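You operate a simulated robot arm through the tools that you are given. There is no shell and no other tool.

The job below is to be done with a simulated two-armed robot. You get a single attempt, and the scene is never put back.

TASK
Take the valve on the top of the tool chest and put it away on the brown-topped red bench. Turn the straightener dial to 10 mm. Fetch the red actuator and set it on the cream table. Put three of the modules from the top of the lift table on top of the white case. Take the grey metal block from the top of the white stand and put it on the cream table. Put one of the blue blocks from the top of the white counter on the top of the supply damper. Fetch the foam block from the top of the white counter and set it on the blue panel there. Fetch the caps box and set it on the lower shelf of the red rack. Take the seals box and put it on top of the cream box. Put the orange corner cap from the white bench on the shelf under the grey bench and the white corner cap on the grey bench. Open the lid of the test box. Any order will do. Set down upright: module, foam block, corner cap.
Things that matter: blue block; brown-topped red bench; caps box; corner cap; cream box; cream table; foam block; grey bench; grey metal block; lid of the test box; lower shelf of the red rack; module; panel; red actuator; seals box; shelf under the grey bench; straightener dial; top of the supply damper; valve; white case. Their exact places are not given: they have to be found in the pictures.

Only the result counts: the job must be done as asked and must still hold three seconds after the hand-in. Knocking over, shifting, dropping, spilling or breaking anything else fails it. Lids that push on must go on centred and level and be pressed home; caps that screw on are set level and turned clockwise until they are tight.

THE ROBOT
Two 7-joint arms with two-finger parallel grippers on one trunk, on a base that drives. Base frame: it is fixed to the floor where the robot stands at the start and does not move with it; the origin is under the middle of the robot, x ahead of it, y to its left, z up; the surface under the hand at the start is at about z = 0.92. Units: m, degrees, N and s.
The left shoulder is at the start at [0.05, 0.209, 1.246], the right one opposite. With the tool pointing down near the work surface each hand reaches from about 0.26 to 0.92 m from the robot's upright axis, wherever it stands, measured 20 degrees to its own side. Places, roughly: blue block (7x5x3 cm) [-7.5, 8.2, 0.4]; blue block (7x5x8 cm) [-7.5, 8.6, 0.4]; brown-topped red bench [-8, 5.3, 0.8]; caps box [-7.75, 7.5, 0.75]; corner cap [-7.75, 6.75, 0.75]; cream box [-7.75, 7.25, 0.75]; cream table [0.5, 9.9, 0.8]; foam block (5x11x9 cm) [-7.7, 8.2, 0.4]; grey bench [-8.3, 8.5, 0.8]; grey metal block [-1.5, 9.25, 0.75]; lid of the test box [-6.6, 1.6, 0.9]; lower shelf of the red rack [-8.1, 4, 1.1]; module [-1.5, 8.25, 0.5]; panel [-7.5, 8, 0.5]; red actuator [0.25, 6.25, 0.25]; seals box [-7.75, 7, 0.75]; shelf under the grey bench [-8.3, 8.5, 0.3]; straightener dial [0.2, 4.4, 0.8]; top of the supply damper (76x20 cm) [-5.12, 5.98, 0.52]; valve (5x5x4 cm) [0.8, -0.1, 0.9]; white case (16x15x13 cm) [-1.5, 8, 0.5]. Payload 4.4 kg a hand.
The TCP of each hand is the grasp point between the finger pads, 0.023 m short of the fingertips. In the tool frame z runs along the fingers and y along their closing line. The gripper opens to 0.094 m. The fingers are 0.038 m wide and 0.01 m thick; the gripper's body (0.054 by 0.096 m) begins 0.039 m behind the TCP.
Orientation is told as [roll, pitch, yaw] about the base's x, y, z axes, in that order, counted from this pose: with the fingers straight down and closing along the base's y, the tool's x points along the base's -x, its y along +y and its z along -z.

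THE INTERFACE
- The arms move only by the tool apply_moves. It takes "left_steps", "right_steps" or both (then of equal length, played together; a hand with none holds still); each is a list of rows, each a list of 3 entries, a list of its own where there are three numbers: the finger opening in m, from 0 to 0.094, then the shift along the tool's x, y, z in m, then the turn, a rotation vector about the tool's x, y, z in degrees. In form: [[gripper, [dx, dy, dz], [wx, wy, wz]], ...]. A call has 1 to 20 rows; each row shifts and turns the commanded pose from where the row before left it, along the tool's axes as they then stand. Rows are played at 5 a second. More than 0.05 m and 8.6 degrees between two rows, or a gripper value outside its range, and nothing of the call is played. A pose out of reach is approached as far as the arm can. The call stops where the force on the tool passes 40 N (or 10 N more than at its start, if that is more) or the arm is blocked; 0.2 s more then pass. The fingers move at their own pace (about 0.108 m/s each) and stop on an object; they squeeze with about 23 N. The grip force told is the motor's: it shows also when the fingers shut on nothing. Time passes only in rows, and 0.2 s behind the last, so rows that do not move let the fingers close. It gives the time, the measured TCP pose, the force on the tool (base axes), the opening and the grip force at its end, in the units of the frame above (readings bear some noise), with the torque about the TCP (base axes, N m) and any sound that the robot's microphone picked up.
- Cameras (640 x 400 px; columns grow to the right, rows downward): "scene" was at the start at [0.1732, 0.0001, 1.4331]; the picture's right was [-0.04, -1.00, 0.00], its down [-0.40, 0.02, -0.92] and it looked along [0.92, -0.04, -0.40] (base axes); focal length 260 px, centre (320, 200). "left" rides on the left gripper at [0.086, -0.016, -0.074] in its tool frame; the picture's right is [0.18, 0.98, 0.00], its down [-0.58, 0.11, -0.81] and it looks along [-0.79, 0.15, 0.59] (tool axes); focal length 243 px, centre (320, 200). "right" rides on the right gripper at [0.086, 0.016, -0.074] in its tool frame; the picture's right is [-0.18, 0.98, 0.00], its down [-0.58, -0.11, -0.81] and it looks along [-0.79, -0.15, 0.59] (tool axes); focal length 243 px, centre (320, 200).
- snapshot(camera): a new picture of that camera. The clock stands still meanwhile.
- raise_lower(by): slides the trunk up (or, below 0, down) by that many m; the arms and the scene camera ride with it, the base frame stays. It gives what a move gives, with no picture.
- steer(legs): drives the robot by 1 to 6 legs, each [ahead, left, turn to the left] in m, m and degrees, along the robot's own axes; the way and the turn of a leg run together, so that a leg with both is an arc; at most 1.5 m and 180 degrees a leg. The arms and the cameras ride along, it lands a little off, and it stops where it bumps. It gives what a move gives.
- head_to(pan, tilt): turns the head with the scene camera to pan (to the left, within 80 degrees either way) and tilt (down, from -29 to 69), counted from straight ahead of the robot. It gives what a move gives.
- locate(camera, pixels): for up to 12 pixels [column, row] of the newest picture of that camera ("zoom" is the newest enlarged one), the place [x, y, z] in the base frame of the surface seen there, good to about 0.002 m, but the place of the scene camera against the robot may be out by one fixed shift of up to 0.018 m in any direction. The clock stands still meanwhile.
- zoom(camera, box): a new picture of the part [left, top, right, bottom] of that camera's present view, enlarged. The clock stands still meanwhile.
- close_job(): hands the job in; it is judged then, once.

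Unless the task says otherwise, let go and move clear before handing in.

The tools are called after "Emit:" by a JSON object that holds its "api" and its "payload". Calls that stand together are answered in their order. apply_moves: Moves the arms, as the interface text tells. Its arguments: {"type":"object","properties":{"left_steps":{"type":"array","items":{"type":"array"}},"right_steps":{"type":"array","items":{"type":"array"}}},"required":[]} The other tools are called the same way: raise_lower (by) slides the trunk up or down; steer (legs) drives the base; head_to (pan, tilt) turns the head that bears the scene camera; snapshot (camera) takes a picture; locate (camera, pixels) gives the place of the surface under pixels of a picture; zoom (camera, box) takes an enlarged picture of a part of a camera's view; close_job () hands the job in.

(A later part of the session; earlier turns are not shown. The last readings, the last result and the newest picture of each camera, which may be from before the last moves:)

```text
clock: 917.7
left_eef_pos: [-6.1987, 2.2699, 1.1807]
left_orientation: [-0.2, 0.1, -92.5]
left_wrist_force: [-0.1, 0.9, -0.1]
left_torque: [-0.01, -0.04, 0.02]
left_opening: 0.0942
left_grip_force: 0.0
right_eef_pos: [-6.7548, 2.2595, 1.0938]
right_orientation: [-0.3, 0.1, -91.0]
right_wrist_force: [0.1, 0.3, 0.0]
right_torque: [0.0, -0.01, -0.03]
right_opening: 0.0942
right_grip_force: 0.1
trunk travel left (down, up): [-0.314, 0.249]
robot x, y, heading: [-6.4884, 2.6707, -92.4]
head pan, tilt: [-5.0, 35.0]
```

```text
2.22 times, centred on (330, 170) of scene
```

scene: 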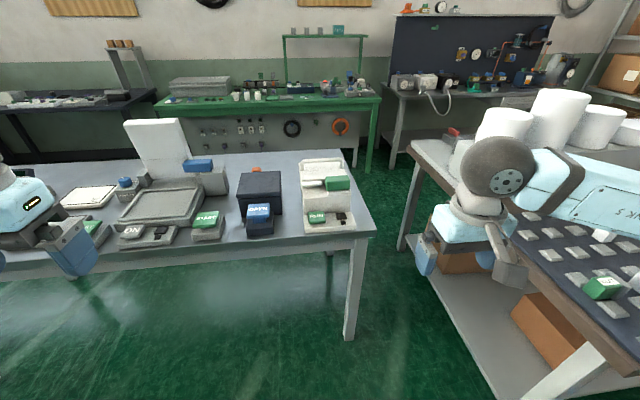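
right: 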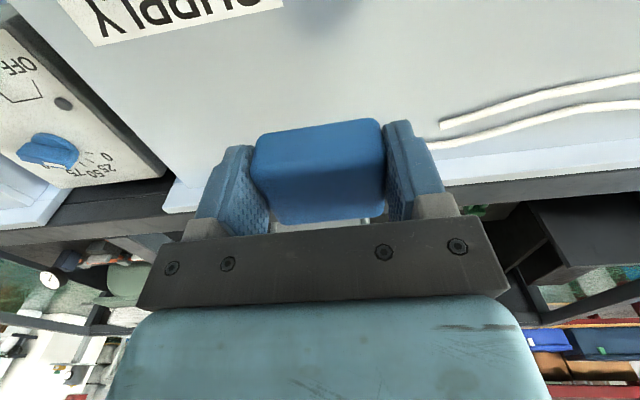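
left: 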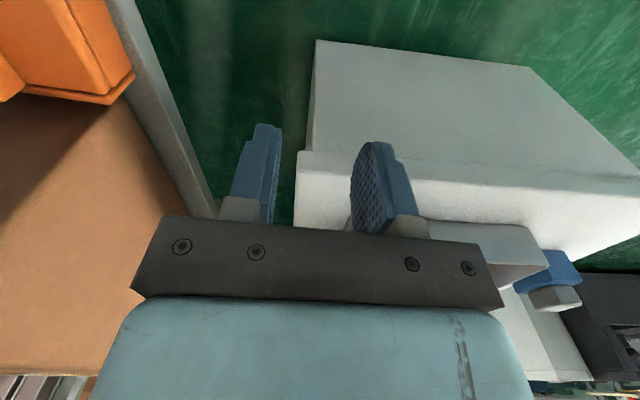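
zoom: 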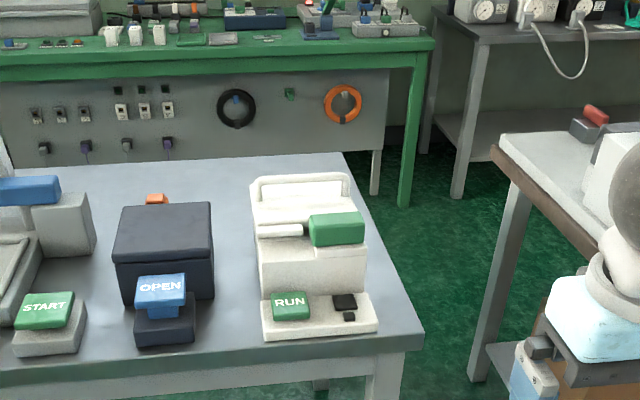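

The white "RUN" device at x≈−6.62 matches the test box's place. I'll look at it closely with the right wrist camera.

Emit:
{"api": "apply_moves", "payload": {"right_steps": [[0.094, [-0.0297, 0.0184, -0.0221], [0, 0, 0]], [0.094, [-0.0297, 0.0184, -0.0221], [0, 0, 0]], [0.094, [-0.0297, 0.0184, -0.0221], [0, 0, 0]], [0.094, [-0.0297, 0.0184, -0.0221], [0, 0, 0]], [0.094, [-0.0297, 0.0184, -0.0221], [0, 0, 0]], [0.094, [-0.0297, 0.0184, -0.0221], [0, 0, 0]], [0.094, [-0.0297, 0.0184, -0.0221], [0, 0, 0]]]}}

Emit:
{"api": "snapshot", "payload": {"camera": "right"}}

Emit:
{"api": "zoom", "payload": {"camera": "right", "box": [230, 60, 450, 220]}}

```text
clock: 919.3
left_eef_pos: [-6.1971, 2.2704, 1.1795]
left_orientation: [-0.3, 0.1, -92.5]
left_wrist_force: [0.5, 1.4, -0.5]
left_torque: [0.05, 0.0, 0.04]
left_opening: 0.0938
left_grip_force: 0.1
right_eef_pos: [-6.629, 2.0501, 1.2463]
right_orientation: [-0.5, 0.0, -91.0]
right_wrist_force: [-0.6, 0.1, 0.7]
right_torque: [-0.01, 0.03, 0.0]
right_opening: 0.0938
right_grip_force: 0.1
trunk travel left (down, up): [-0.314, 0.249]
robot x, y, heading: [-6.4889, 2.6693, -92.2]
head pan, tilt: [-5.0, 35.0]
```

```text
taken
```

right: 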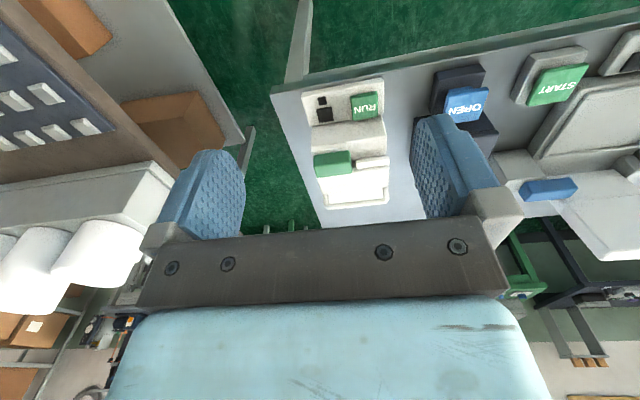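

```text
2.50 times, centred on (340, 140) of right
```

zoom: 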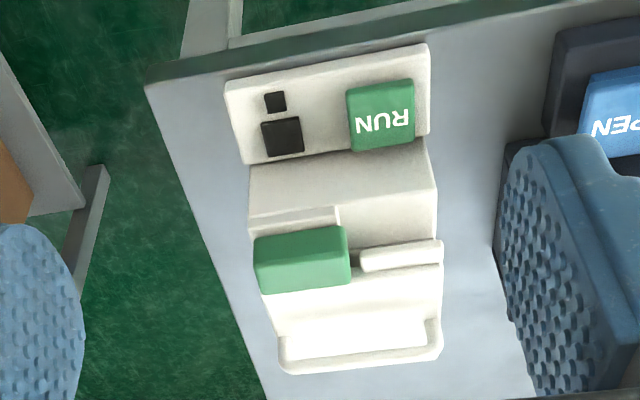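

Emit:
{"api": "zoom", "payload": {"camera": "scene", "box": [285, 145, 375, 240]}}

Emit:
{"api": "zoom", "payload": {"camera": "scene", "box": [225, 155, 305, 245]}}

Emit:
{"api": "zoom", "payload": {"camera": "right", "box": [300, 130, 410, 220]}}

```text
4.21 times, centred on (330, 192) of scene
```

zoom: 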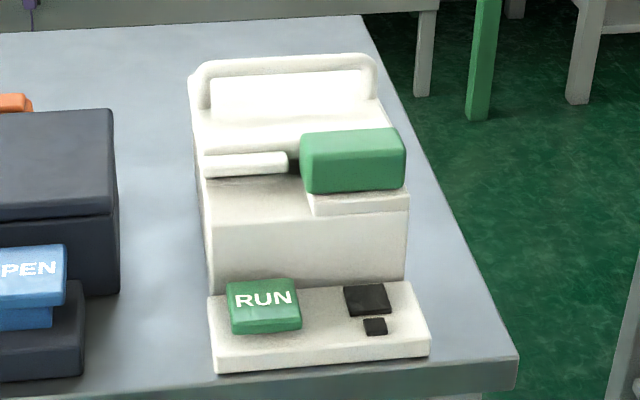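

```text
4.44 times, centred on (265, 200) of scene
```

zoom: 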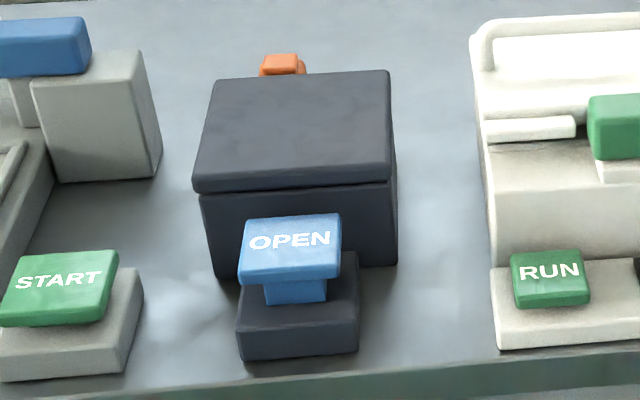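

```text
4.44 times, centred on (355, 175) of right
```

zoom: 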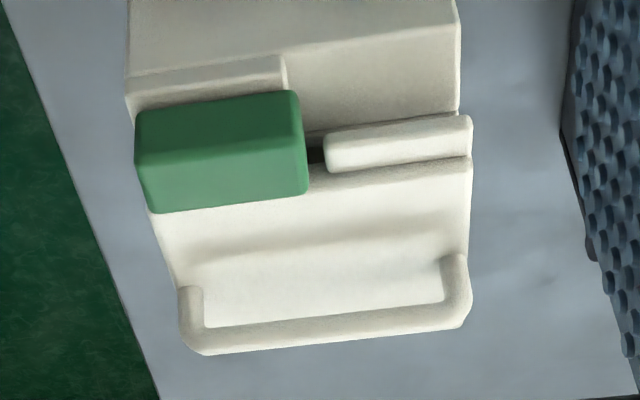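

I'll measure both candidate devices precisely with the wrist camera.

Emit:
{"api": "locate", "payload": {"camera": "right", "pixels": [[340, 165], [372, 162], [355, 190], [330, 205], [380, 200], [350, 130], [385, 205], [320, 185], [470, 100], [480, 130], [455, 75], [355, 205]]}}

Emit:
{"api": "locate", "payload": {"camera": "scene", "pixels": [[325, 165], [305, 165], [345, 168], [325, 158], [258, 185], [258, 172], [258, 197], [258, 210], [338, 183], [312, 184], [325, 195], [240, 175]]}}

```text
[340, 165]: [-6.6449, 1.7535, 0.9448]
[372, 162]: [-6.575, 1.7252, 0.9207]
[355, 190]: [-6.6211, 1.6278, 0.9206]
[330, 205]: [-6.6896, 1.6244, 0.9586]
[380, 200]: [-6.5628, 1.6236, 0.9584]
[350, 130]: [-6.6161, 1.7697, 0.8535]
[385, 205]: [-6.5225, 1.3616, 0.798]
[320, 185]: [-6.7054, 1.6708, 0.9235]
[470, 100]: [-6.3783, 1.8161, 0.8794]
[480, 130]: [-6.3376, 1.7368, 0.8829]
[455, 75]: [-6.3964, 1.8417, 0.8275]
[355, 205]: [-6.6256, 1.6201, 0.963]
```

```text
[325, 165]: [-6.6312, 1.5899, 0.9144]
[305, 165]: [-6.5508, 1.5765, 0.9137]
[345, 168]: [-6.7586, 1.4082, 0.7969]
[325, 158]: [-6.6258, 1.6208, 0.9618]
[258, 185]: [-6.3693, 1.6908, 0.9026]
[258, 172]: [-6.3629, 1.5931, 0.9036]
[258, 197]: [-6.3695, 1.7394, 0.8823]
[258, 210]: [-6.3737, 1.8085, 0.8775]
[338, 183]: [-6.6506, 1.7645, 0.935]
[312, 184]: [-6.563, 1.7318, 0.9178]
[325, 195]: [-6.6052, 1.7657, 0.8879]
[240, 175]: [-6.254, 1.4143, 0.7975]
```

The white device's top (z≈0.92) with a U-shaped bail handle at [-6.62,1.62,0.96] matches "lid of the test box". I'll look from the left side to see the hinge and latch.

Emit:
{"api": "apply_moves", "payload": {"left_steps": [[0.094, [-0.0395, -0.0201, 0.0086], [0, 0, 0]], [0.094, [-0.0395, -0.0201, 0.0086], [0, 0, 0]], [0.094, [-0.0395, -0.0201, 0.0086], [0, 0, 0]], [0.094, [-0.0395, -0.0201, 0.0086], [0, 0, 0]], [0.094, [-0.0395, -0.0201, 0.0086], [0, 0, 0]], [0.094, [0, 0, 0], [0, 0, 8]], [0.094, [0, 0, 0], [0, 0, 8]], [0.094, [0, 0, 0], [0, 0, 8]], [0.094, [0, 0, 0], [0, 0, 8]], [0.094, [0, 0, 0], [0, 0, 8]]]}}

Emit:
{"api": "snapshot", "payload": {"camera": "left"}}

```text
clock: 921.5
left_eef_pos: [-6.3076, 2.0772, 1.1376]
left_orientation: [-0.2, 0.0, -132.6]
left_wrist_force: [-0.6, -0.1, -0.5]
left_torque: [0.04, -0.02, -0.01]
left_opening: 0.094
left_grip_force: 0.1
right_eef_pos: [-6.631, 2.0507, 1.2454]
right_orientation: [-0.3, 0.0, -91.0]
right_wrist_force: [0.0, -0.8, -0.2]
right_torque: [0.02, 0.0, -0.02]
right_opening: 0.094
right_grip_force: 0.0
trunk travel left (down, up): [-0.314, 0.249]
robot x, y, heading: [-6.4884, 2.6695, -92.3]
head pan, tilt: [-5.0, 35.0]
```

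```text
taken
```

left: 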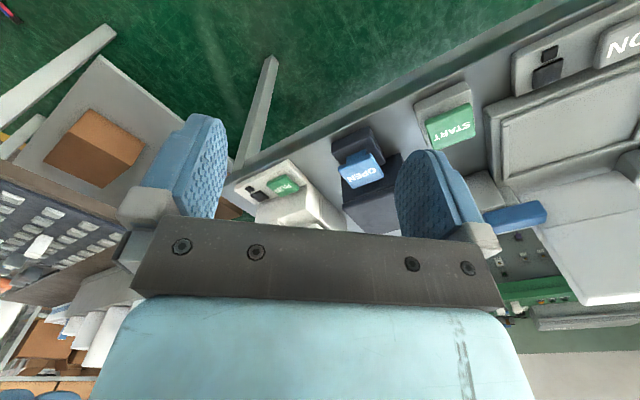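

Emit:
{"api": "apply_moves", "payload": {"left_steps": [[0.094, [0.04, 0.0, 0], [0, 0, -8]], [0.094, [0.04, 0.0, 0], [0, 0, -8]], [0.094, [0.04, 0.02, 0], [0, 0, -8]], [0.094, [0.04, 0.02, 0], [0, 0, -8]], [0.094, [0.03, 0.03, 0], [0, 0, -8]]], "right_steps": [[0.094, [0.04, -0.02, 0], [0, 0, 0]], [0.094, [0.04, -0.02, 0], [0, 0, 0]], [0.094, [0.04, -0.02, 0], [0, 0, 0]], [0.094, [0.04, -0.02, 0], [0, 0, 0]], [0.094, [0.03, -0.03, 0], [0, 0, 0]]]}}

Emit:
{"api": "steer", "payload": {"legs": [[0.1, 0.45, 2]]}}

Emit:
{"api": "head_to", "payload": {"pan": -35, "tilt": 30}}

Emit:
{"api": "snapshot", "payload": {"camera": "scene"}}

```text
clock: 922.7
left_eef_pos: [-6.1555, 2.2251, 1.1404]
left_orientation: [-0.2, 0.0, -92.5]
left_wrist_force: [-0.6, 1.3, 1.3]
left_torque: [-0.02, 0.02, 0.02]
left_opening: 0.0943
left_grip_force: 0.0
right_eef_pos: [-6.7363, 2.2425, 1.2486]
right_orientation: [-0.3, -0.2, -91.0]
right_wrist_force: [-0.1, -0.2, -0.2]
right_torque: [-0.03, -0.03, -0.02]
right_opening: 0.0942
right_grip_force: 0.2
trunk travel left (down, up): [-0.314, 0.249]
robot x, y, heading: [-6.4916, 2.67, -92.1]
head pan, tilt: [-5.0, 35.0]
```

```text
clock: 927.2
left_eef_pos: [-5.6948, 2.1243, 1.1391]
left_orientation: [-0.2, 0.2, -90.7]
left_wrist_force: [0.1, 0.0, -0.2]
left_torque: [0.01, -0.01, 0.02]
left_opening: 0.094
left_grip_force: 0.1
right_eef_pos: [-6.2739, 2.1219, 1.2472]
right_orientation: [-0.3, 0.0, -89.2]
right_wrist_force: [0.3, -0.4, 0.6]
right_torque: [-0.01, 0.01, 0.01]
right_opening: 0.0939
right_grip_force: 0.1
trunk travel left (down, up): [-0.314, 0.249]
robot x, y, heading: [-6.0412, 2.5587, -90.6]
head pan, tilt: [-5.0, 35.0]
```

```text
clock: 928.1
left_eef_pos: [-5.694, 2.1242, 1.1392]
left_orientation: [-0.2, 0.1, -90.8]
left_wrist_force: [-1.2, 0.2, -0.6]
left_torque: [-0.02, 0.02, 0.03]
left_opening: 0.0938
left_grip_force: 0.0
right_eef_pos: [-6.2739, 2.1225, 1.2481]
right_orientation: [-0.3, -0.1, -89.2]
right_wrist_force: [0.1, 0.8, 0.1]
right_torque: [0.0, 0.02, 0.04]
right_opening: 0.0941
right_grip_force: 0.1
trunk travel left (down, up): [-0.314, 0.249]
robot x, y, heading: [-6.0412, 2.5602, -90.4]
head pan, tilt: [-35.0, 30.0]
```

```text
taken
```

scene: 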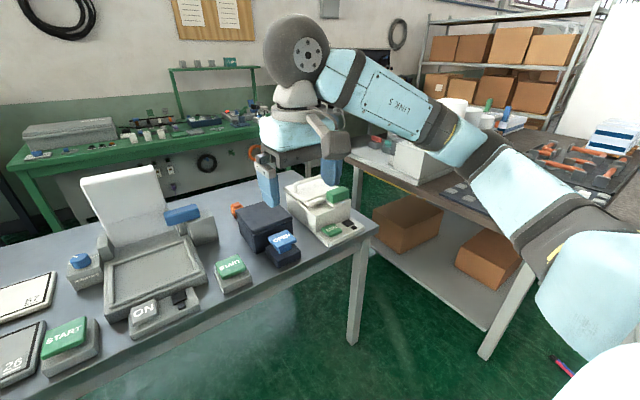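

Emit:
{"api": "zoom", "payload": {"camera": "scene", "box": [270, 165, 370, 260]}}

Emit:
{"api": "zoom", "payload": {"camera": "scene", "box": [60, 150, 320, 340]}}

```text
4.21 times, centred on (320, 212) of scene
```

zoom: 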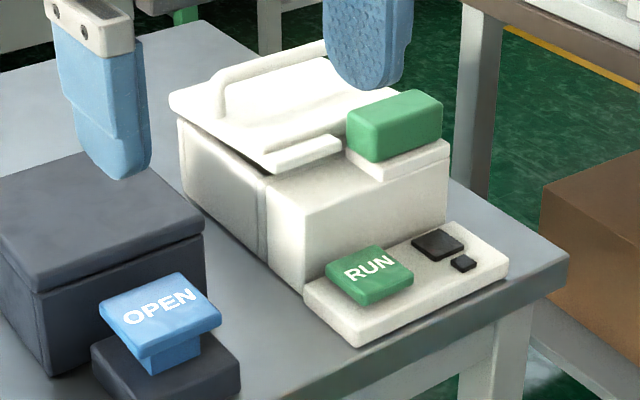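

```text
2.11 times, centred on (190, 245) of scene
```

zoom: 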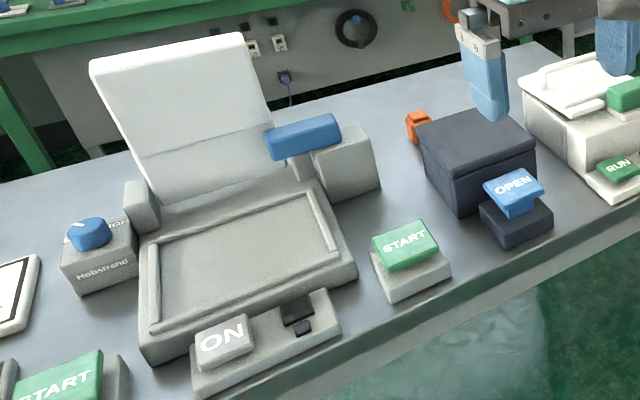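

The white device's back part has a slab lid with a bail handle at its far edge and a barrel at its near edge (a hinge next to the green block). I'll return in front of it, closer, and inspect from above with the wrist camera.

Emit:
{"api": "steer", "payload": {"legs": [[0.12, -0.42, 0.4]]}}

Emit:
{"api": "apply_moves", "payload": {"right_steps": [[0.094, [-0.0, 0.02, 0.02], [0, 0, 0]], [0.094, [-0.02, 0.02, 0.02], [0, 0, 0]], [0.094, [-0.02, 0.02, 0.02], [0, 0, 0]], [0.094, [-0.02, 0.0, 0.01], [0, 0, 0]]]}}

Emit:
{"api": "snapshot", "payload": {"camera": "right"}}

Emit:
{"api": "head_to", "payload": {"pan": -10, "tilt": 45}}

Emit:
{"api": "snapshot", "payload": {"camera": "scene"}}

```text
clock: 932.2
left_eef_pos: [-6.098, 2.0105, 1.1395]
left_orientation: [-0.2, 0.1, -90.1]
left_wrist_force: [0.1, 0.5, 0.5]
left_torque: [-0.02, 0.02, -0.02]
left_opening: 0.094
left_grip_force: 0.1
right_eef_pos: [-6.6767, 2.0016, 1.2474]
right_orientation: [-0.3, 0.0, -88.6]
right_wrist_force: [-0.4, -0.1, -0.3]
right_torque: [0.0, -0.02, 0.01]
right_opening: 0.0943
right_grip_force: 0.0
trunk travel left (down, up): [-0.314, 0.249]
robot x, y, heading: [-6.447, 2.4415, -90.0]
head pan, tilt: [-35.0, 30.0]
```

```text
clock: 933.2
left_eef_pos: [-6.0989, 2.0101, 1.1398]
left_orientation: [-0.2, 0.1, -90.1]
left_wrist_force: [0.3, 0.3, 0.3]
left_torque: [0.0, 0.01, -0.01]
left_opening: 0.0941
left_grip_force: 0.1
right_eef_pos: [-6.6174, 1.9441, 1.1776]
right_orientation: [-0.3, 0.0, -88.6]
right_wrist_force: [-0.8, 0.3, -0.3]
right_torque: [0.02, -0.05, 0.01]
right_opening: 0.0941
right_grip_force: 0.1
trunk travel left (down, up): [-0.314, 0.249]
robot x, y, heading: [-6.4492, 2.442, -89.9]
head pan, tilt: [-35.0, 30.0]
```

```text
taken
```

right: 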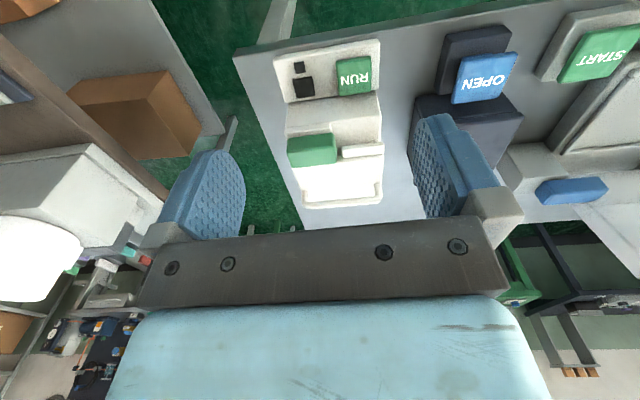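

```text
clock: 934.1
left_eef_pos: [-6.0979, 2.0106, 1.1382]
left_orientation: [-0.3, 0.1, -90.1]
left_wrist_force: [0.1, -0.6, -0.9]
left_torque: [-0.01, -0.04, -0.02]
left_opening: 0.0939
left_grip_force: 0.0
right_eef_pos: [-6.6164, 1.9439, 1.1778]
right_orientation: [-0.3, -0.1, -88.6]
right_wrist_force: [0.0, 0.3, 0.4]
right_torque: [-0.02, 0.01, -0.06]
right_opening: 0.0939
right_grip_force: 0.1
trunk travel left (down, up): [-0.314, 0.249]
robot x, y, heading: [-6.4481, 2.4439, -89.7]
head pan, tilt: [-10.0, 45.0]
```

```text
taken
```

scene: 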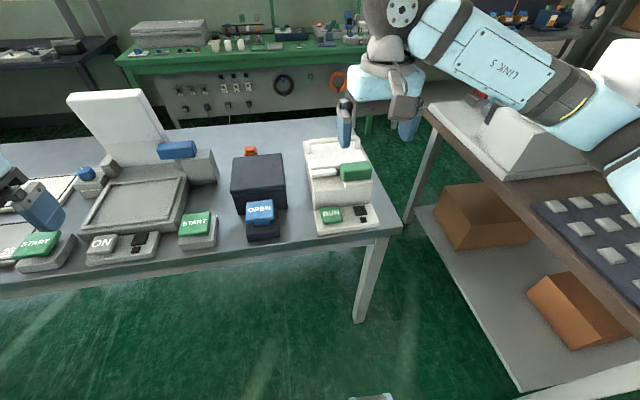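

Emit:
{"api": "zoom", "payload": {"camera": "scene", "box": [290, 120, 390, 240]}}

Emit:
{"api": "zoom", "payload": {"camera": "right", "box": [260, 110, 410, 220]}}

```text
3.33 times, centred on (340, 180) of scene
```

zoom: 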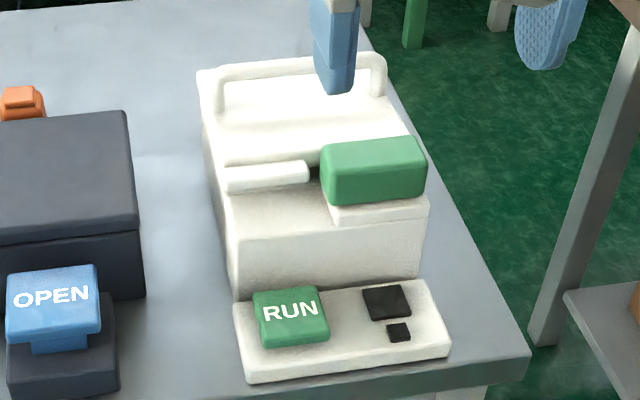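

```text
3.64 times, centred on (335, 165) of right
```

zoom: 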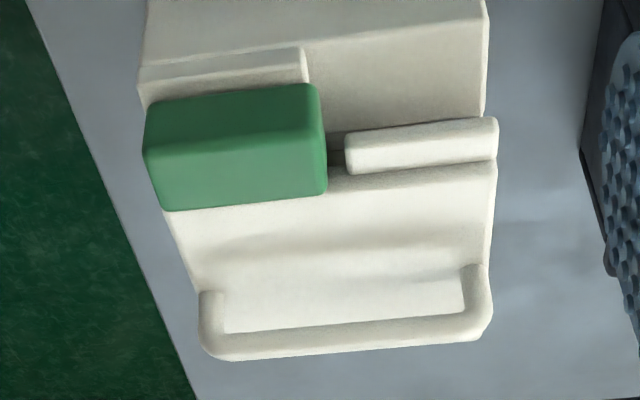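

I'll grip the bail handle's crossbar ([-6.626,1.62,0.963], along x) with the right hand turned 90°, then lift along an arc about the front hinge. First I'll move 0.1 m closer and turn the hand.

Emit:
{"api": "steer", "payload": {"legs": [[0.1, 0.0, 0]]}}

Emit:
{"api": "apply_moves", "payload": {"right_steps": [[0.06, [0, 0, 0], [0, 0, 8.2]], [0.06, [0, 0, 0], [0, 0, 8.2]], [0.06, [0, 0, 0], [0, 0, 8.2]], [0.06, [0, 0, 0], [0, 0, 8.2]], [0.06, [0, 0, 0], [0, 0, 8.2]], [0.06, [0, 0, 0], [0, 0, 8.2]], [0.06, [0, 0, 0], [0, 0, 8.2]], [0.06, [0, 0, 0], [0, 0, 8.2]], [0.06, [0, 0, 0], [0, 0, 8.2]], [0.06, [0, 0, 0], [0, 0, 8.2]], [0.06, [0, 0, 0], [0, 0, 8.2]]]}}

Emit:
{"api": "snapshot", "payload": {"camera": "right"}}

```text
clock: 935.3
left_eef_pos: [-6.0982, 1.9119, 1.1392]
left_orientation: [-0.2, 0.1, -90.2]
left_wrist_force: [0.7, 0.2, 0.6]
left_torque: [0.01, 0.01, 0.02]
left_opening: 0.0939
left_grip_force: 0.1
right_eef_pos: [-6.6167, 1.8455, 1.1785]
right_orientation: [-0.3, 0.1, -88.6]
right_wrist_force: [-0.2, -0.3, 0.5]
right_torque: [0.02, -0.01, 0.0]
right_opening: 0.0938
right_grip_force: 0.1
trunk travel left (down, up): [-0.314, 0.249]
robot x, y, heading: [-6.4523, 2.344, -90.0]
head pan, tilt: [-10.0, 45.0]
```

```text
clock: 937.7
left_eef_pos: [-6.0979, 1.9115, 1.1393]
left_orientation: [-0.2, 0.2, -90.2]
left_wrist_force: [0.3, 0.0, 0.0]
left_torque: [0.02, 0.02, 0.0]
left_opening: 0.0942
left_grip_force: 0.0
right_eef_pos: [-6.6179, 1.845, 1.1769]
right_orientation: [0.0, -0.2, -178.9]
right_wrist_force: [0.3, -0.6, -0.3]
right_torque: [0.01, -0.05, -0.03]
right_opening: 0.06
right_grip_force: 0.1
trunk travel left (down, up): [-0.314, 0.249]
robot x, y, heading: [-6.4481, 2.3463, -89.9]
head pan, tilt: [-10.0, 45.0]
```

```text
taken
```

right: 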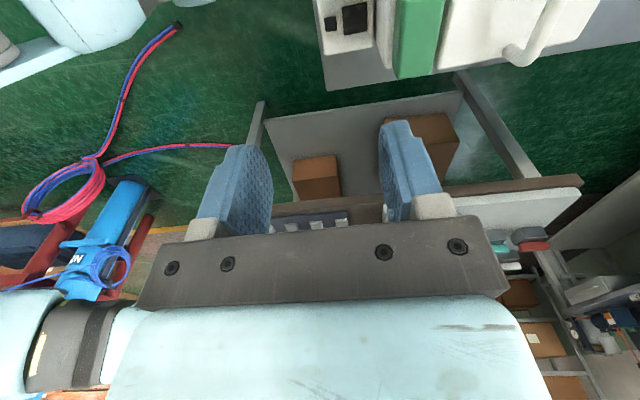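

Emit:
{"api": "apply_moves", "payload": {"right_steps": [[0.06, [-0.002, 0.0375, 0.02], [0, 0, 0]], [0.06, [-0.002, 0.0375, 0.02], [0, 0, 0]], [0.06, [-0.002, 0.0375, 0.02], [0, 0, 0]], [0.06, [-0.002, 0.0375, 0.02], [0, 0, 0]], [0.06, [-0.002, 0.0375, 0.02], [0, 0, 0]], [0.06, [-0.002, 0.0375, 0.0], [0, 0, 0]], [0.06, [0, 0, 0], [0, 0, 0]]]}}

Emit:
{"api": "snapshot", "payload": {"camera": "right"}}

Emit:
{"api": "zoom", "payload": {"camera": "right", "box": [200, 0, 480, 170]}}

```text
clock: 939.3
left_eef_pos: [-6.0987, 1.9134, 1.1386]
left_orientation: [-0.1, 0.1, -90.2]
left_wrist_force: [-0.2, -0.7, -0.6]
left_torque: [0.0, 0.01, 0.01]
left_opening: 0.0939
left_grip_force: 0.1
right_eef_pos: [-6.6269, 1.6195, 1.0766]
right_orientation: [0.0, -0.4, -178.9]
right_wrist_force: [-0.2, 0.6, 1.0]
right_torque: [-0.03, -0.02, -0.01]
right_opening: 0.0598
right_grip_force: 0.0
trunk travel left (down, up): [-0.314, 0.249]
robot x, y, heading: [-6.4488, 2.348, -90.1]
head pan, tilt: [-10.0, 45.0]
```

```text
taken
```

right: 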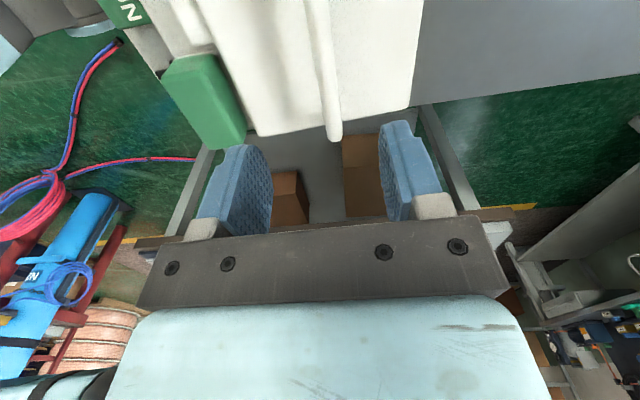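

```text
2.29 times, centred on (340, 85) of right
```

zoom: 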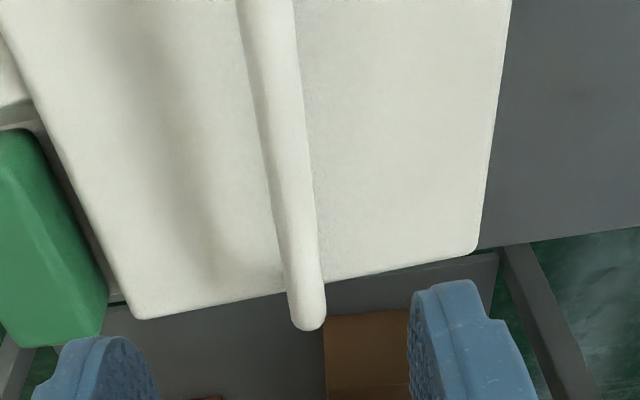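

Emit:
{"api": "locate", "payload": {"camera": "zoom", "pixels": [[480, 240], [140, 310], [300, 280], [310, 320], [200, 150], [400, 150], [60, 150], [495, 60], [275, 100], [100, 280], [30, 250], [240, 290]]}}

```text
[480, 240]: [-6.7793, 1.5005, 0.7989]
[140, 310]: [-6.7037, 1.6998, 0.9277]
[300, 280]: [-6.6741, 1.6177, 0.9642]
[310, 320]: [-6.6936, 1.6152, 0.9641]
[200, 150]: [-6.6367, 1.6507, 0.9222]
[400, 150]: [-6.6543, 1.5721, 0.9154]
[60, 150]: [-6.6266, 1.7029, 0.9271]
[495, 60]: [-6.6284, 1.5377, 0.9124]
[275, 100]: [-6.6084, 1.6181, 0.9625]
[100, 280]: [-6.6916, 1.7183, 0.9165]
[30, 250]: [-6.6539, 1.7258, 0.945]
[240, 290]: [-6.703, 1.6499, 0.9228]
```

Emit:
{"api": "apply_moves", "payload": {"right_steps": [[0.06, [0.03, -0.03, -0.02], [0, 0, 0]], [0.06, [0.03, -0.03, -0.02], [0, 0, 0]], [0.06, [0.03, -0.03, 0], [0, 0, 0]], [0.06, [0, 0, 0], [0, 0, 0]]]}}

Emit:
{"api": "zoom", "payload": {"camera": "right", "box": [180, 0, 480, 190]}}

```text
clock: 940.3
left_eef_pos: [-6.0985, 1.9122, 1.1389]
left_orientation: [-0.1, 0.2, -90.3]
left_wrist_force: [0.3, -0.3, -0.5]
left_torque: [0.02, 0.01, 0.04]
left_opening: 0.094
left_grip_force: 0.0
right_eef_pos: [-6.5365, 1.7136, 1.1192]
right_orientation: [0.0, -0.4, -178.9]
right_wrist_force: [-0.1, 0.7, 0.4]
right_torque: [-0.03, -0.02, -0.05]
right_opening: 0.0602
right_grip_force: 0.1
trunk travel left (down, up): [-0.314, 0.249]
robot x, y, heading: [-6.4463, 2.3426, -90.0]
head pan, tilt: [-10.0, 45.0]
```

```text
2.11 times, centred on (330, 95) of right
```

zoom: 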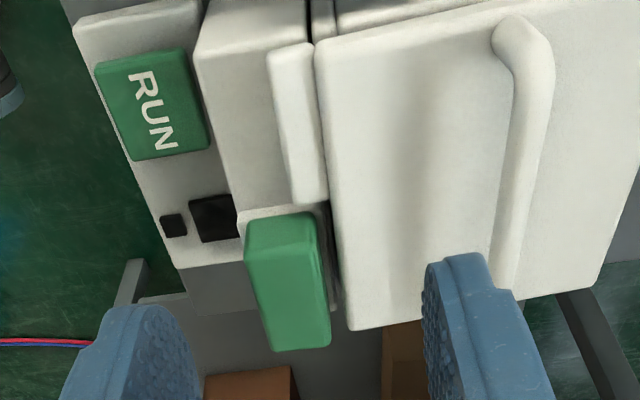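

From above, the lid (with its bail handle) butts against a white barrel and the green block at its near edge, like the hinge side of the neighbouring open device. I'll grip the handle's crossbar and test-lift gently.

Emit:
{"api": "apply_moves", "payload": {"right_steps": [[0.06, [-0.0231, 0.0237, 0.0173], [0, 0, 0]], [0.06, [-0.0231, 0.0237, 0.0173], [0, 0, 0]], [0.06, [-0.0231, 0.0237, 0.0173], [0, 0, 0]], [0.06, [-0.0231, 0.0237, 0.0173], [0, 0, 0]], [0.06, [0, 0, 0.03], [0, 0, 0]], [0.06, [0, 0, 0], [0, 0, 0]]]}}

Emit:
{"api": "snapshot", "payload": {"camera": "right"}}

```text
clock: 941.7
left_eef_pos: [-6.0973, 1.9129, 1.1398]
left_orientation: [-0.2, 0.1, -90.2]
left_wrist_force: [0.0, -0.3, 0.2]
left_torque: [0.0, 0.01, 0.03]
left_opening: 0.0939
left_grip_force: 0.1
right_eef_pos: [-6.6278, 1.615, 1.0167]
right_orientation: [0.0, -0.3, -178.9]
right_wrist_force: [-1.0, -0.2, 0.2]
right_torque: [0.01, 0.02, -0.03]
right_opening: 0.0601
right_grip_force: 0.1
trunk travel left (down, up): [-0.314, 0.249]
robot x, y, heading: [-6.4488, 2.3443, -90.1]
head pan, tilt: [-10.0, 45.0]
```

```text
taken
```

right: 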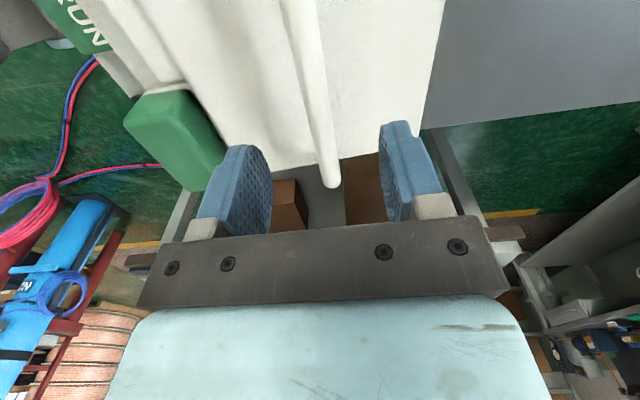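

The crossbar lies between the fingers. I'll lower to z≈0.958 and grip.

Emit:
{"api": "apply_moves", "payload": {"right_steps": [[0.06, [0, -0.001, 0.03], [0, 0, 0]], [0.06, [0, 0, 0.028], [0, 0, 0]], [0.06, [0, 0, 0], [0, 0, 0]], [0.0, [0, 0, 0], [0, 0, 0]], [0.0, [0, 0, 0], [0, 0, 0]], [0.0, [0, 0, 0], [0, 0, 0]]]}}

```text
clock: 943.1
left_eef_pos: [-6.0986, 1.912, 1.1397]
left_orientation: [-0.3, 0.1, -90.2]
left_wrist_force: [0.4, -0.5, -0.7]
left_torque: [0.03, 0.03, 0.03]
left_opening: 0.094
left_grip_force: 0.1
right_eef_pos: [-6.6263, 1.617, 0.9597]
right_orientation: [0.0, -0.4, -178.9]
right_wrist_force: [3.0, 2.3, 0.4]
right_torque: [0.16, 0.01, -1.91]
right_opening: 0.0163
right_grip_force: 44.8
trunk travel left (down, up): [-0.314, 0.249]
robot x, y, heading: [-6.4483, 2.344, -90.1]
head pan, tilt: [-10.0, 45.0]
```

Gripped (0.0163), with a −1.9 Nm twist from slight misalignment. I'll rotate 1° to relieve it and read again.

Emit:
{"api": "apply_moves", "payload": {"right_steps": [[0.0, [0, 0, 0], [0, 0, 1.0]], [0.0, [0, 0, 0], [0, 0, 0]]]}}

```text
clock: 943.7
left_eef_pos: [-6.0979, 1.9122, 1.1381]
left_orientation: [-0.2, 0.1, -90.0]
left_wrist_force: [0.0, -0.2, -0.4]
left_torque: [0.0, 0.0, 0.0]
left_opening: 0.0938
left_grip_force: 0.2
right_eef_pos: [-6.6258, 1.6158, 0.9603]
right_orientation: [0.0, -0.2, -179.8]
right_wrist_force: [2.0, 0.1, 0.1]
right_torque: [0.03, -0.08, -0.64]
right_opening: 0.0154
right_grip_force: 45.8
trunk travel left (down, up): [-0.314, 0.249]
robot x, y, heading: [-6.447, 2.342, -90.1]
head pan, tilt: [-10.0, 45.0]
```

Emit:
{"api": "apply_moves", "payload": {"right_steps": [[0.0, [0, 0, -0.003], [0, 0, 0.4]], [0.0, [0, 0, -0.003], [0, 0, 0]], [0.0, [0, 0, 0], [0, 0, 0]]]}}

Emit:
{"api": "snapshot", "payload": {"camera": "right"}}

```text
clock: 944.5
left_eef_pos: [-6.0973, 1.9086, 1.137]
left_orientation: [-0.2, 0.4, -90.1]
left_wrist_force: [0.2, 0.0, -0.6]
left_torque: [0.01, -0.02, 0.01]
left_opening: 0.0939
left_grip_force: 0.0
right_eef_pos: [-6.6264, 1.6152, 0.9629]
right_orientation: [-0.2, -0.3, 179.8]
right_wrist_force: [8.1, -15.4, -19.2]
right_torque: [0.2, -0.26, 0.69]
right_opening: 0.0157
right_grip_force: 44.7
trunk travel left (down, up): [-0.314, 0.249]
robot x, y, heading: [-6.4466, 2.3427, -89.9]
head pan, tilt: [-10.0, 45.0]
```

```text
taken
```

right: 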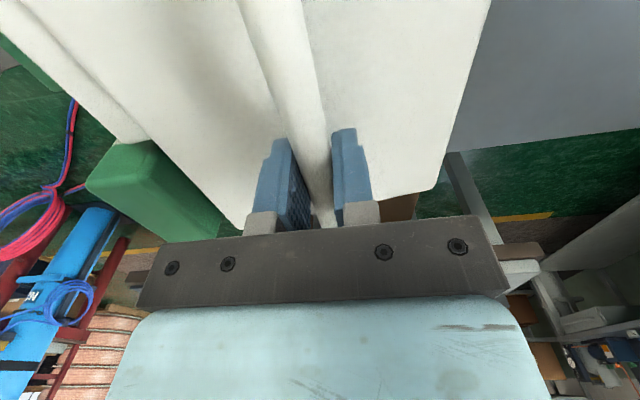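

The lid resists with a pull toward −y (away from me), so its hinge is at the back: the handle should move up and away. I'll follow that arc a little and read the forces.

Emit:
{"api": "apply_moves", "payload": {"right_steps": [[0.0, [0, 0.005, -0.001], [0, 0, 0]], [0.0, [0, 0.003, -0.004], [0, 0, 0]], [0.0, [0, 0, 0], [0, 0, 0]]]}}

Emit:
{"api": "locate", "payload": {"camera": "right", "pixels": [[200, 130], [400, 100], [250, 60], [420, 180], [300, 40]]}}

Emit:
{"api": "snapshot", "payload": {"camera": "right"}}

```text
clock: 945.3
left_eef_pos: [-6.0987, 1.91, 1.1374]
left_orientation: [-0.2, 0.2, -90.2]
left_wrist_force: [-0.7, -0.4, -0.4]
left_torque: [0.01, 0.01, 0.0]
left_opening: 0.094
left_grip_force: 0.1
right_eef_pos: [-6.6262, 1.6083, 0.9702]
right_orientation: [0.0, -0.4, 179.8]
right_wrist_force: [9.6, -2.6, -9.2]
right_torque: [0.22, -0.23, 0.65]
right_opening: 0.0155
right_grip_force: 44.6
trunk travel left (down, up): [-0.314, 0.249]
robot x, y, heading: [-6.4531, 2.3457, -89.9]
head pan, tilt: [-10.0, 45.0]
```

```text
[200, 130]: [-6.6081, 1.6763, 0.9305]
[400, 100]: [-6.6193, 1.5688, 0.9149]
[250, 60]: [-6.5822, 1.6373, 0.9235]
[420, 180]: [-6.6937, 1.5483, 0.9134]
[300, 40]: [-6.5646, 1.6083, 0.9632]
```

```text
taken
```

right: 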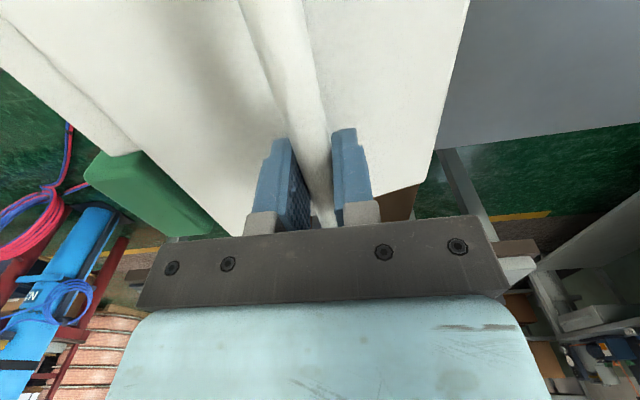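

Confirmed: the lid's front rises and its back stays, so it's hinged at the back and moving freely. I'll continue the arc in small steps.

Emit:
{"api": "apply_moves", "payload": {"right_steps": [[0.0, [0, 0.0074, -0.0087], [0, 0, 0]], [0.0, [0, 0.008, -0.006], [0, 0, 0]], [0.0, [0, 0.0087, -0.0051], [0, 0, 0]], [0.0, [0, 0, 0], [0, 0, 0]]]}}

Emit:
{"api": "snapshot", "payload": {"camera": "right"}}

Emit:
{"api": "snapshot", "payload": {"camera": "scene"}}

```text
clock: 946.3
left_eef_pos: [-6.0969, 1.911, 1.1371]
left_orientation: [-0.3, 0.2, -90.0]
left_wrist_force: [0.6, -0.1, -0.3]
left_torque: [0.02, -0.02, 0.0]
left_opening: 0.0941
left_grip_force: 0.1
right_eef_pos: [-6.6266, 1.5842, 0.9907]
right_orientation: [-0.1, -0.5, 179.8]
right_wrist_force: [14.6, -2.3, -10.9]
right_torque: [0.11, 0.4, -0.19]
right_opening: 0.0156
right_grip_force: 45.0
trunk travel left (down, up): [-0.314, 0.249]
robot x, y, heading: [-6.4507, 2.3456, -90.2]
head pan, tilt: [-10.0, 45.0]
```

```text
taken
```

right: 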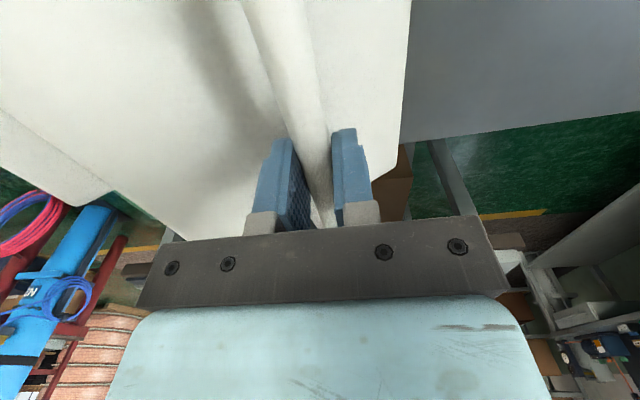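

```text
taken
```

scene: 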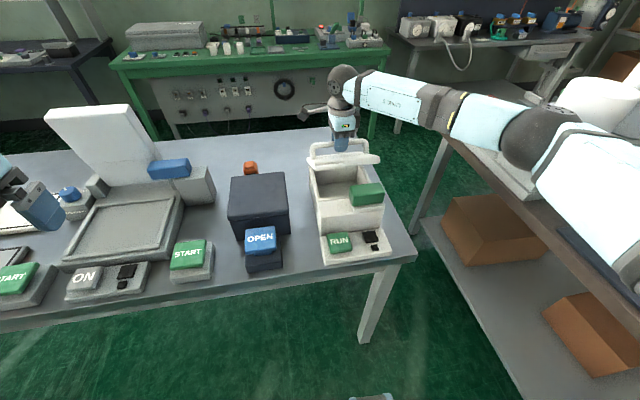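

The lid is opening: the box interior shows at (345,195). I'll add a small sideways correction and continue to about 50°.

Emit:
{"api": "apply_moves", "payload": {"right_steps": [[0.0, [0.0015, 0.0091, -0.0041], [0, 0, 0]], [0.0, [0.0004, 0.0095, -0.0032], [0, 0, 0]], [0.0, [0.0004, 0.0098, -0.0022], [0, 0, 0]], [0.0, [0.0004, 0.01, -0.0011], [0, 0, 0]], [0.0, [0, 0, 0], [0, 0, 0]]]}}

Emit:
{"api": "snapshot", "payload": {"camera": "scene"}}

Emit:
{"api": "zoom", "payload": {"camera": "scene", "box": [290, 90, 400, 260]}}

```text
clock: 947.5
left_eef_pos: [-6.0978, 1.913, 1.1383]
left_orientation: [-0.1, 0.0, -90.3]
left_wrist_force: [0.3, 0.2, -0.4]
left_torque: [0.0, -0.01, -0.04]
left_opening: 0.094
left_grip_force: 0.0
right_eef_pos: [-6.6258, 1.5462, 1.0044]
right_orientation: [0.0, -0.3, 179.7]
right_wrist_force: [1.7, 3.4, 3.0]
right_torque: [0.13, 0.44, -0.16]
right_opening: 0.0156
right_grip_force: 45.4
trunk travel left (down, up): [-0.314, 0.249]
robot x, y, heading: [-6.4493, 2.3456, -90.0]
head pan, tilt: [-10.0, 45.0]
```

```text
taken
```

scene: 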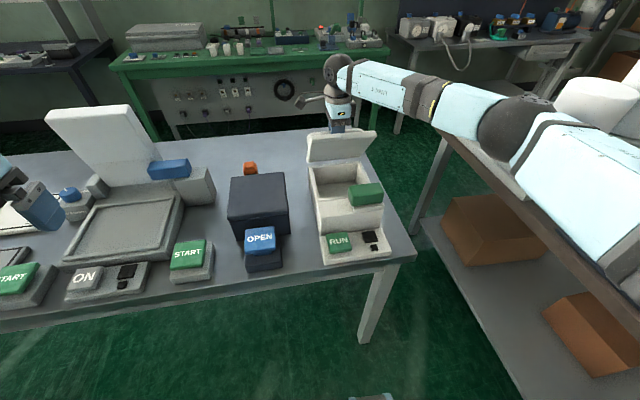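

```text
2.35 times, centred on (345, 175) of scene
```

zoom: 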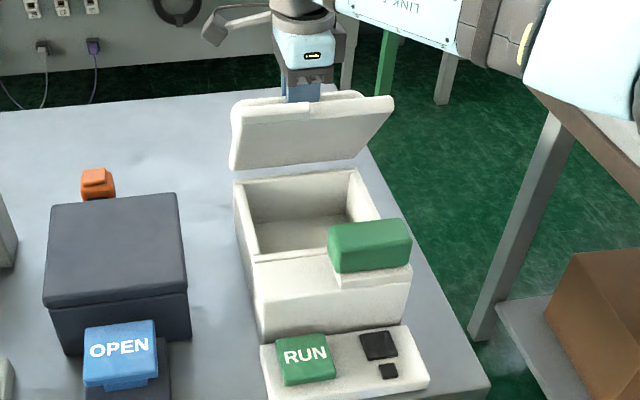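

The lid is at about 50–55° with light forces. I'll go a bit further with the right hand, and prepare the left hand to push it past vertical.

Emit:
{"api": "apply_moves", "payload": {"right_steps": [[0.0, [0.0004, 0.01, -0.0001], [0, 0, 0]], [0.0, [0.0004, 0.01, 0.001], [0, 0, 0]], [0.0, [0, 0, 0], [0, 0, 0]], [0.0, [0, 0, 0], [0, 0, 0]], [0.0, [0, 0, 0], [0, 0, 0]], [0.0, [0, 0, 0], [0, 0, 0]], [0.0, [0, 0, 0], [0, 0, 0]], [0.0, [0, 0, 0], [0, 0, 0]], [0.0, [0, 0, 0], [0, 0, 0]], [0.0, [0, 0, 0], [0, 0, 0]]], "left_steps": [[0.0, [0.04, 0, 0], [0, 0, 0]], [0.0, [0, -0.035, -0.02], [0, -7.5, 0]], [0.0, [0, -0.035, -0.02], [0, -7.5, 0]], [0.0, [0, -0.035, -0.02], [0, -7.5, 0]], [0.0, [0, -0.035, -0.02], [0, -7.5, 0]], [0.0, [0, -0.035, 0], [0, -7.5, 0]], [0.0, [0, -0.04, 0], [0, -7.5, 0]], [0.0, [0, -0.04, 0], [0, 0, 0]], [0.0, [0, -0.04, 0], [0, 0, 0]], [0.0, [0, -0.04, 0], [0, 0, 0]]]}}

Emit:
{"api": "snapshot", "payload": {"camera": "scene"}}

Emit:
{"api": "snapshot", "payload": {"camera": "left"}}

```text
clock: 949.7
left_eef_pos: [-6.4409, 1.957, 1.2253]
left_orientation: [-0.1, -45.0, -90.0]
left_wrist_force: [-0.5, 0.3, 0.2]
left_torque: [-0.02, 0.0, 0.0]
left_opening: 0.0
left_grip_force: 23.5
left hand out of reach, approached as far as the arm can: row 5, 6
right_eef_pos: [-6.6272, 1.5265, 1.0046]
right_orientation: [0.2, -0.1, 179.7]
right_wrist_force: [-18.2, 0.7, 10.3]
right_torque: [0.08, -0.69, -0.01]
right_opening: 0.0155
right_grip_force: 45.0
trunk travel left (down, up): [-0.314, 0.249]
robot x, y, heading: [-6.4487, 2.3458, -89.9]
head pan, tilt: [-10.0, 45.0]
```

```text
taken
```

scene: 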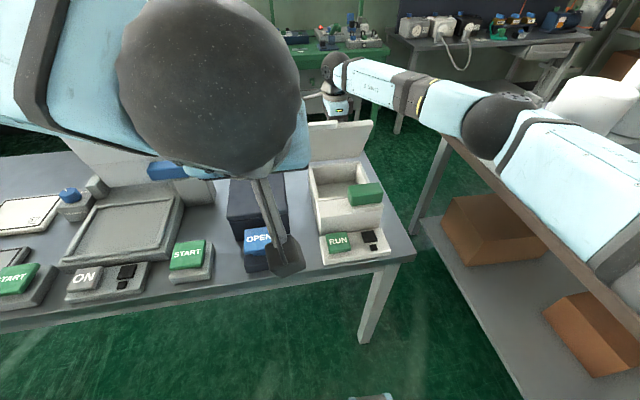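

```text
taken
```

left: 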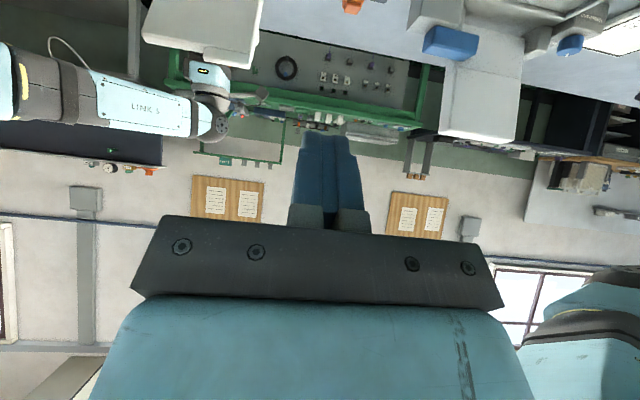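

The lid is at about 60°. I'll bring the left fingertips (closed, 45° down) in front of the lid's inner face at x≈−6.57.

Emit:
{"api": "apply_moves", "payload": {"left_steps": [[0.0, [-0.0093, -0.0184, 0.0426], [0, 0, 0]], [0.0, [-0.0093, -0.0184, 0.0426], [0, 0, 0]], [0.0, [-0.0093, -0.0184, 0.0426], [0, 0, 0]], [0.0, [-0.0093, -0.0184, 0.0426], [0, 0, 0]], [0.0, [-0.0093, -0.0184, 0.0426], [0, 0, 0]], [0.0, [-0.0093, -0.0184, 0.0426], [0, 0, 0]], [0.0, [-0.0093, -0.0184, 0.0426], [0, 0, 0]], [0.0, [0, 0, 0], [0, 0, 0]]]}}

Emit:
{"api": "snapshot", "payload": {"camera": "left"}}

Emit:
{"api": "snapshot", "payload": {"camera": "scene"}}

```text
clock: 951.5
left_eef_pos: [-6.573, 1.6999, 1.0618]
left_orientation: [-0.1, -45.0, -90.1]
left_wrist_force: [0.4, 0.4, 0.6]
left_torque: [0.0, 0.0, 0.04]
left_opening: 0.0
left_grip_force: 23.2
right_eef_pos: [-6.6271, 1.5266, 1.0035]
right_orientation: [0.1, -0.1, 179.7]
right_wrist_force: [-19.4, -1.8, 12.4]
right_torque: [-0.15, 0.15, -0.31]
right_opening: 0.0156
right_grip_force: 44.6
trunk travel left (down, up): [-0.314, 0.249]
robot x, y, heading: [-6.447, 2.3462, -90.2]
head pan, tilt: [-10.0, 45.0]
```

```text
taken
```

left: 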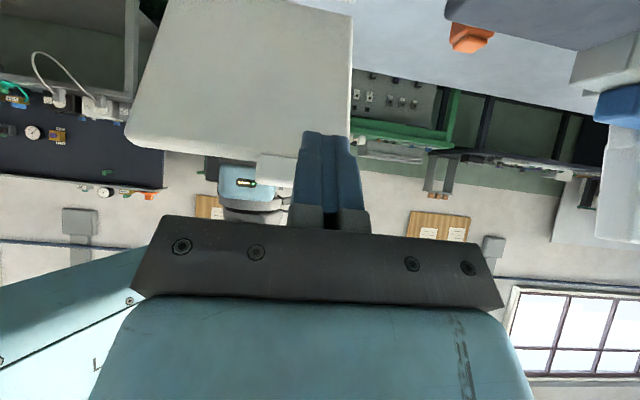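

```text
taken
```

scene: 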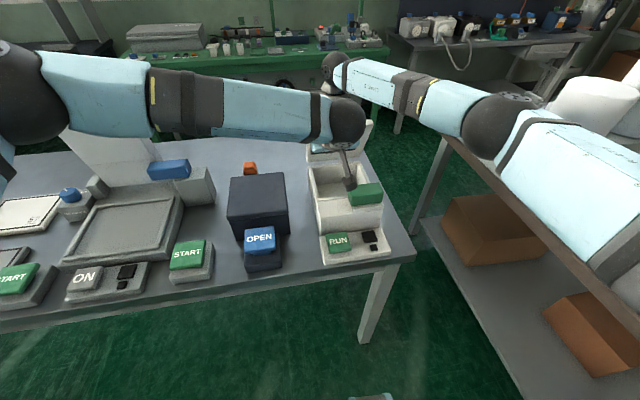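

Emit:
{"api": "locate", "payload": {"camera": "left", "pixels": [[250, 60], [340, 60], [345, 120], [140, 130], [200, 120], [290, 140], [250, 20], [270, 165]]}}

```text
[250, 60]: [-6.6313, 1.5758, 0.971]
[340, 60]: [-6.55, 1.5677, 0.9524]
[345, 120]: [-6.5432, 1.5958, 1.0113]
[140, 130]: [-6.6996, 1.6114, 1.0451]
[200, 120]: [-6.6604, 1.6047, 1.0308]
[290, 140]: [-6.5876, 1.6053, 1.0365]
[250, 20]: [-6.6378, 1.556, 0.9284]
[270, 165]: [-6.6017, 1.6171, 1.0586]
```

Emit:
{"api": "apply_moves", "payload": {"left_steps": [[0.0, [-0.0212, -0.015, 0.0212], [0, 0, 0]], [0.0, [-0.0212, -0.015, 0.0212], [0, 0, 0]], [0.0, [-0.005, 0, 0.005], [0, 0, 0]], [0.0, [0, 0, 0], [0, 0, 0]]]}}

Emit:
{"api": "snapshot", "payload": {"camera": "left"}}

```text
clock: 952.1
left_eef_pos: [-6.5988, 1.6429, 1.0612]
left_orientation: [-0.2, -44.7, -90.1]
left_wrist_force: [1.0, 0.2, 0.0]
left_torque: [0.02, -0.03, -0.06]
left_opening: 0.0
left_grip_force: 23.1
right_eef_pos: [-6.6258, 1.5236, 1.0042]
right_orientation: [0.4, -0.3, 179.6]
right_wrist_force: [-4.0, -1.7, 2.6]
right_torque: [-0.17, -1.16, 0.13]
right_opening: 0.0157
right_grip_force: 45.2
trunk travel left (down, up): [-0.314, 0.249]
robot x, y, heading: [-6.4518, 2.3429, -90.2]
head pan, tilt: [-10.0, 45.0]
stopped in row 3 (right hand): the force on the tool passed its limit at 53 N (the readings are from after the stop); the commanded pose is now the measured one
```

```text
taken
```

left: 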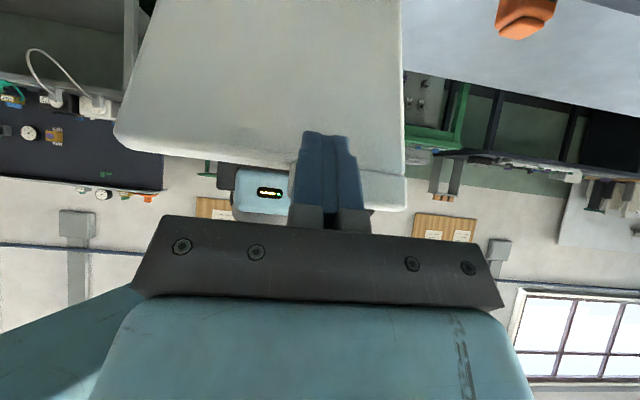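

The left fingers now touch the lid's inner side. I'll release the handle with the right hand and lift that hand straight up and away.

Emit:
{"api": "apply_moves", "payload": {"right_steps": [[0.03, [0, 0, 0], [0, 0, 0]], [0.045, [0, 0, 0], [0, 0, 0]], [0.045, [0, 0, -0.02], [0, 0, 0]], [0.045, [0, 0, -0.03], [0, 0, 0]], [0.045, [0, 0, -0.04], [0, 0, 0]], [0.045, [-0.01, 0, -0.04], [0, 0, 0]], [0.045, [-0.02, 0, -0.04], [0, 0, 0]]]}}

Emit:
{"api": "snapshot", "payload": {"camera": "left"}}

Emit:
{"api": "snapshot", "payload": {"camera": "scene"}}

```text
clock: 953.7
left_eef_pos: [-6.598, 1.6446, 1.0622]
left_orientation: [-0.2, -44.7, -90.0]
left_wrist_force: [-0.9, 0.7, 1.3]
left_torque: [-0.03, -0.02, -0.02]
left_opening: 0.0
left_grip_force: 22.2
right_eef_pos: [-6.6556, 1.5259, 1.1741]
right_orientation: [0.4, -0.3, 179.7]
right_wrist_force: [0.2, -0.2, 0.8]
right_torque: [-0.05, 0.0, -0.01]
right_opening: 0.0451
right_grip_force: 0.1
trunk travel left (down, up): [-0.314, 0.249]
robot x, y, heading: [-6.4468, 2.3442, -89.9]
head pan, tilt: [-10.0, 45.0]
```

```text
taken
```

left: 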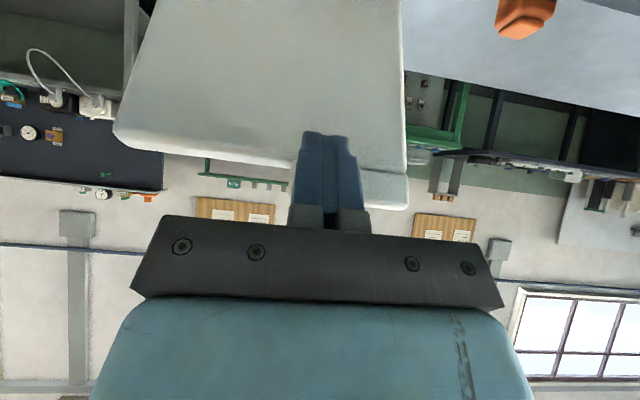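

```text
taken
```

scene: 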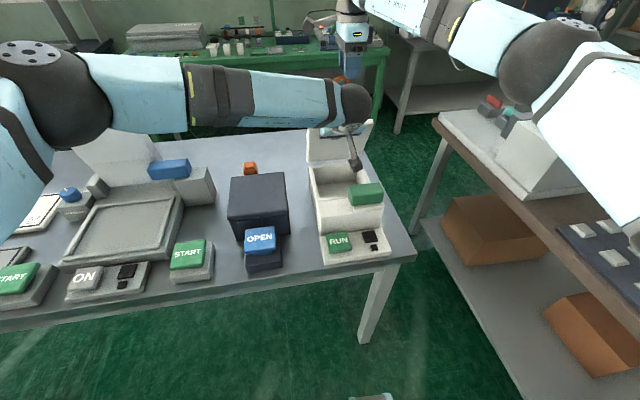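

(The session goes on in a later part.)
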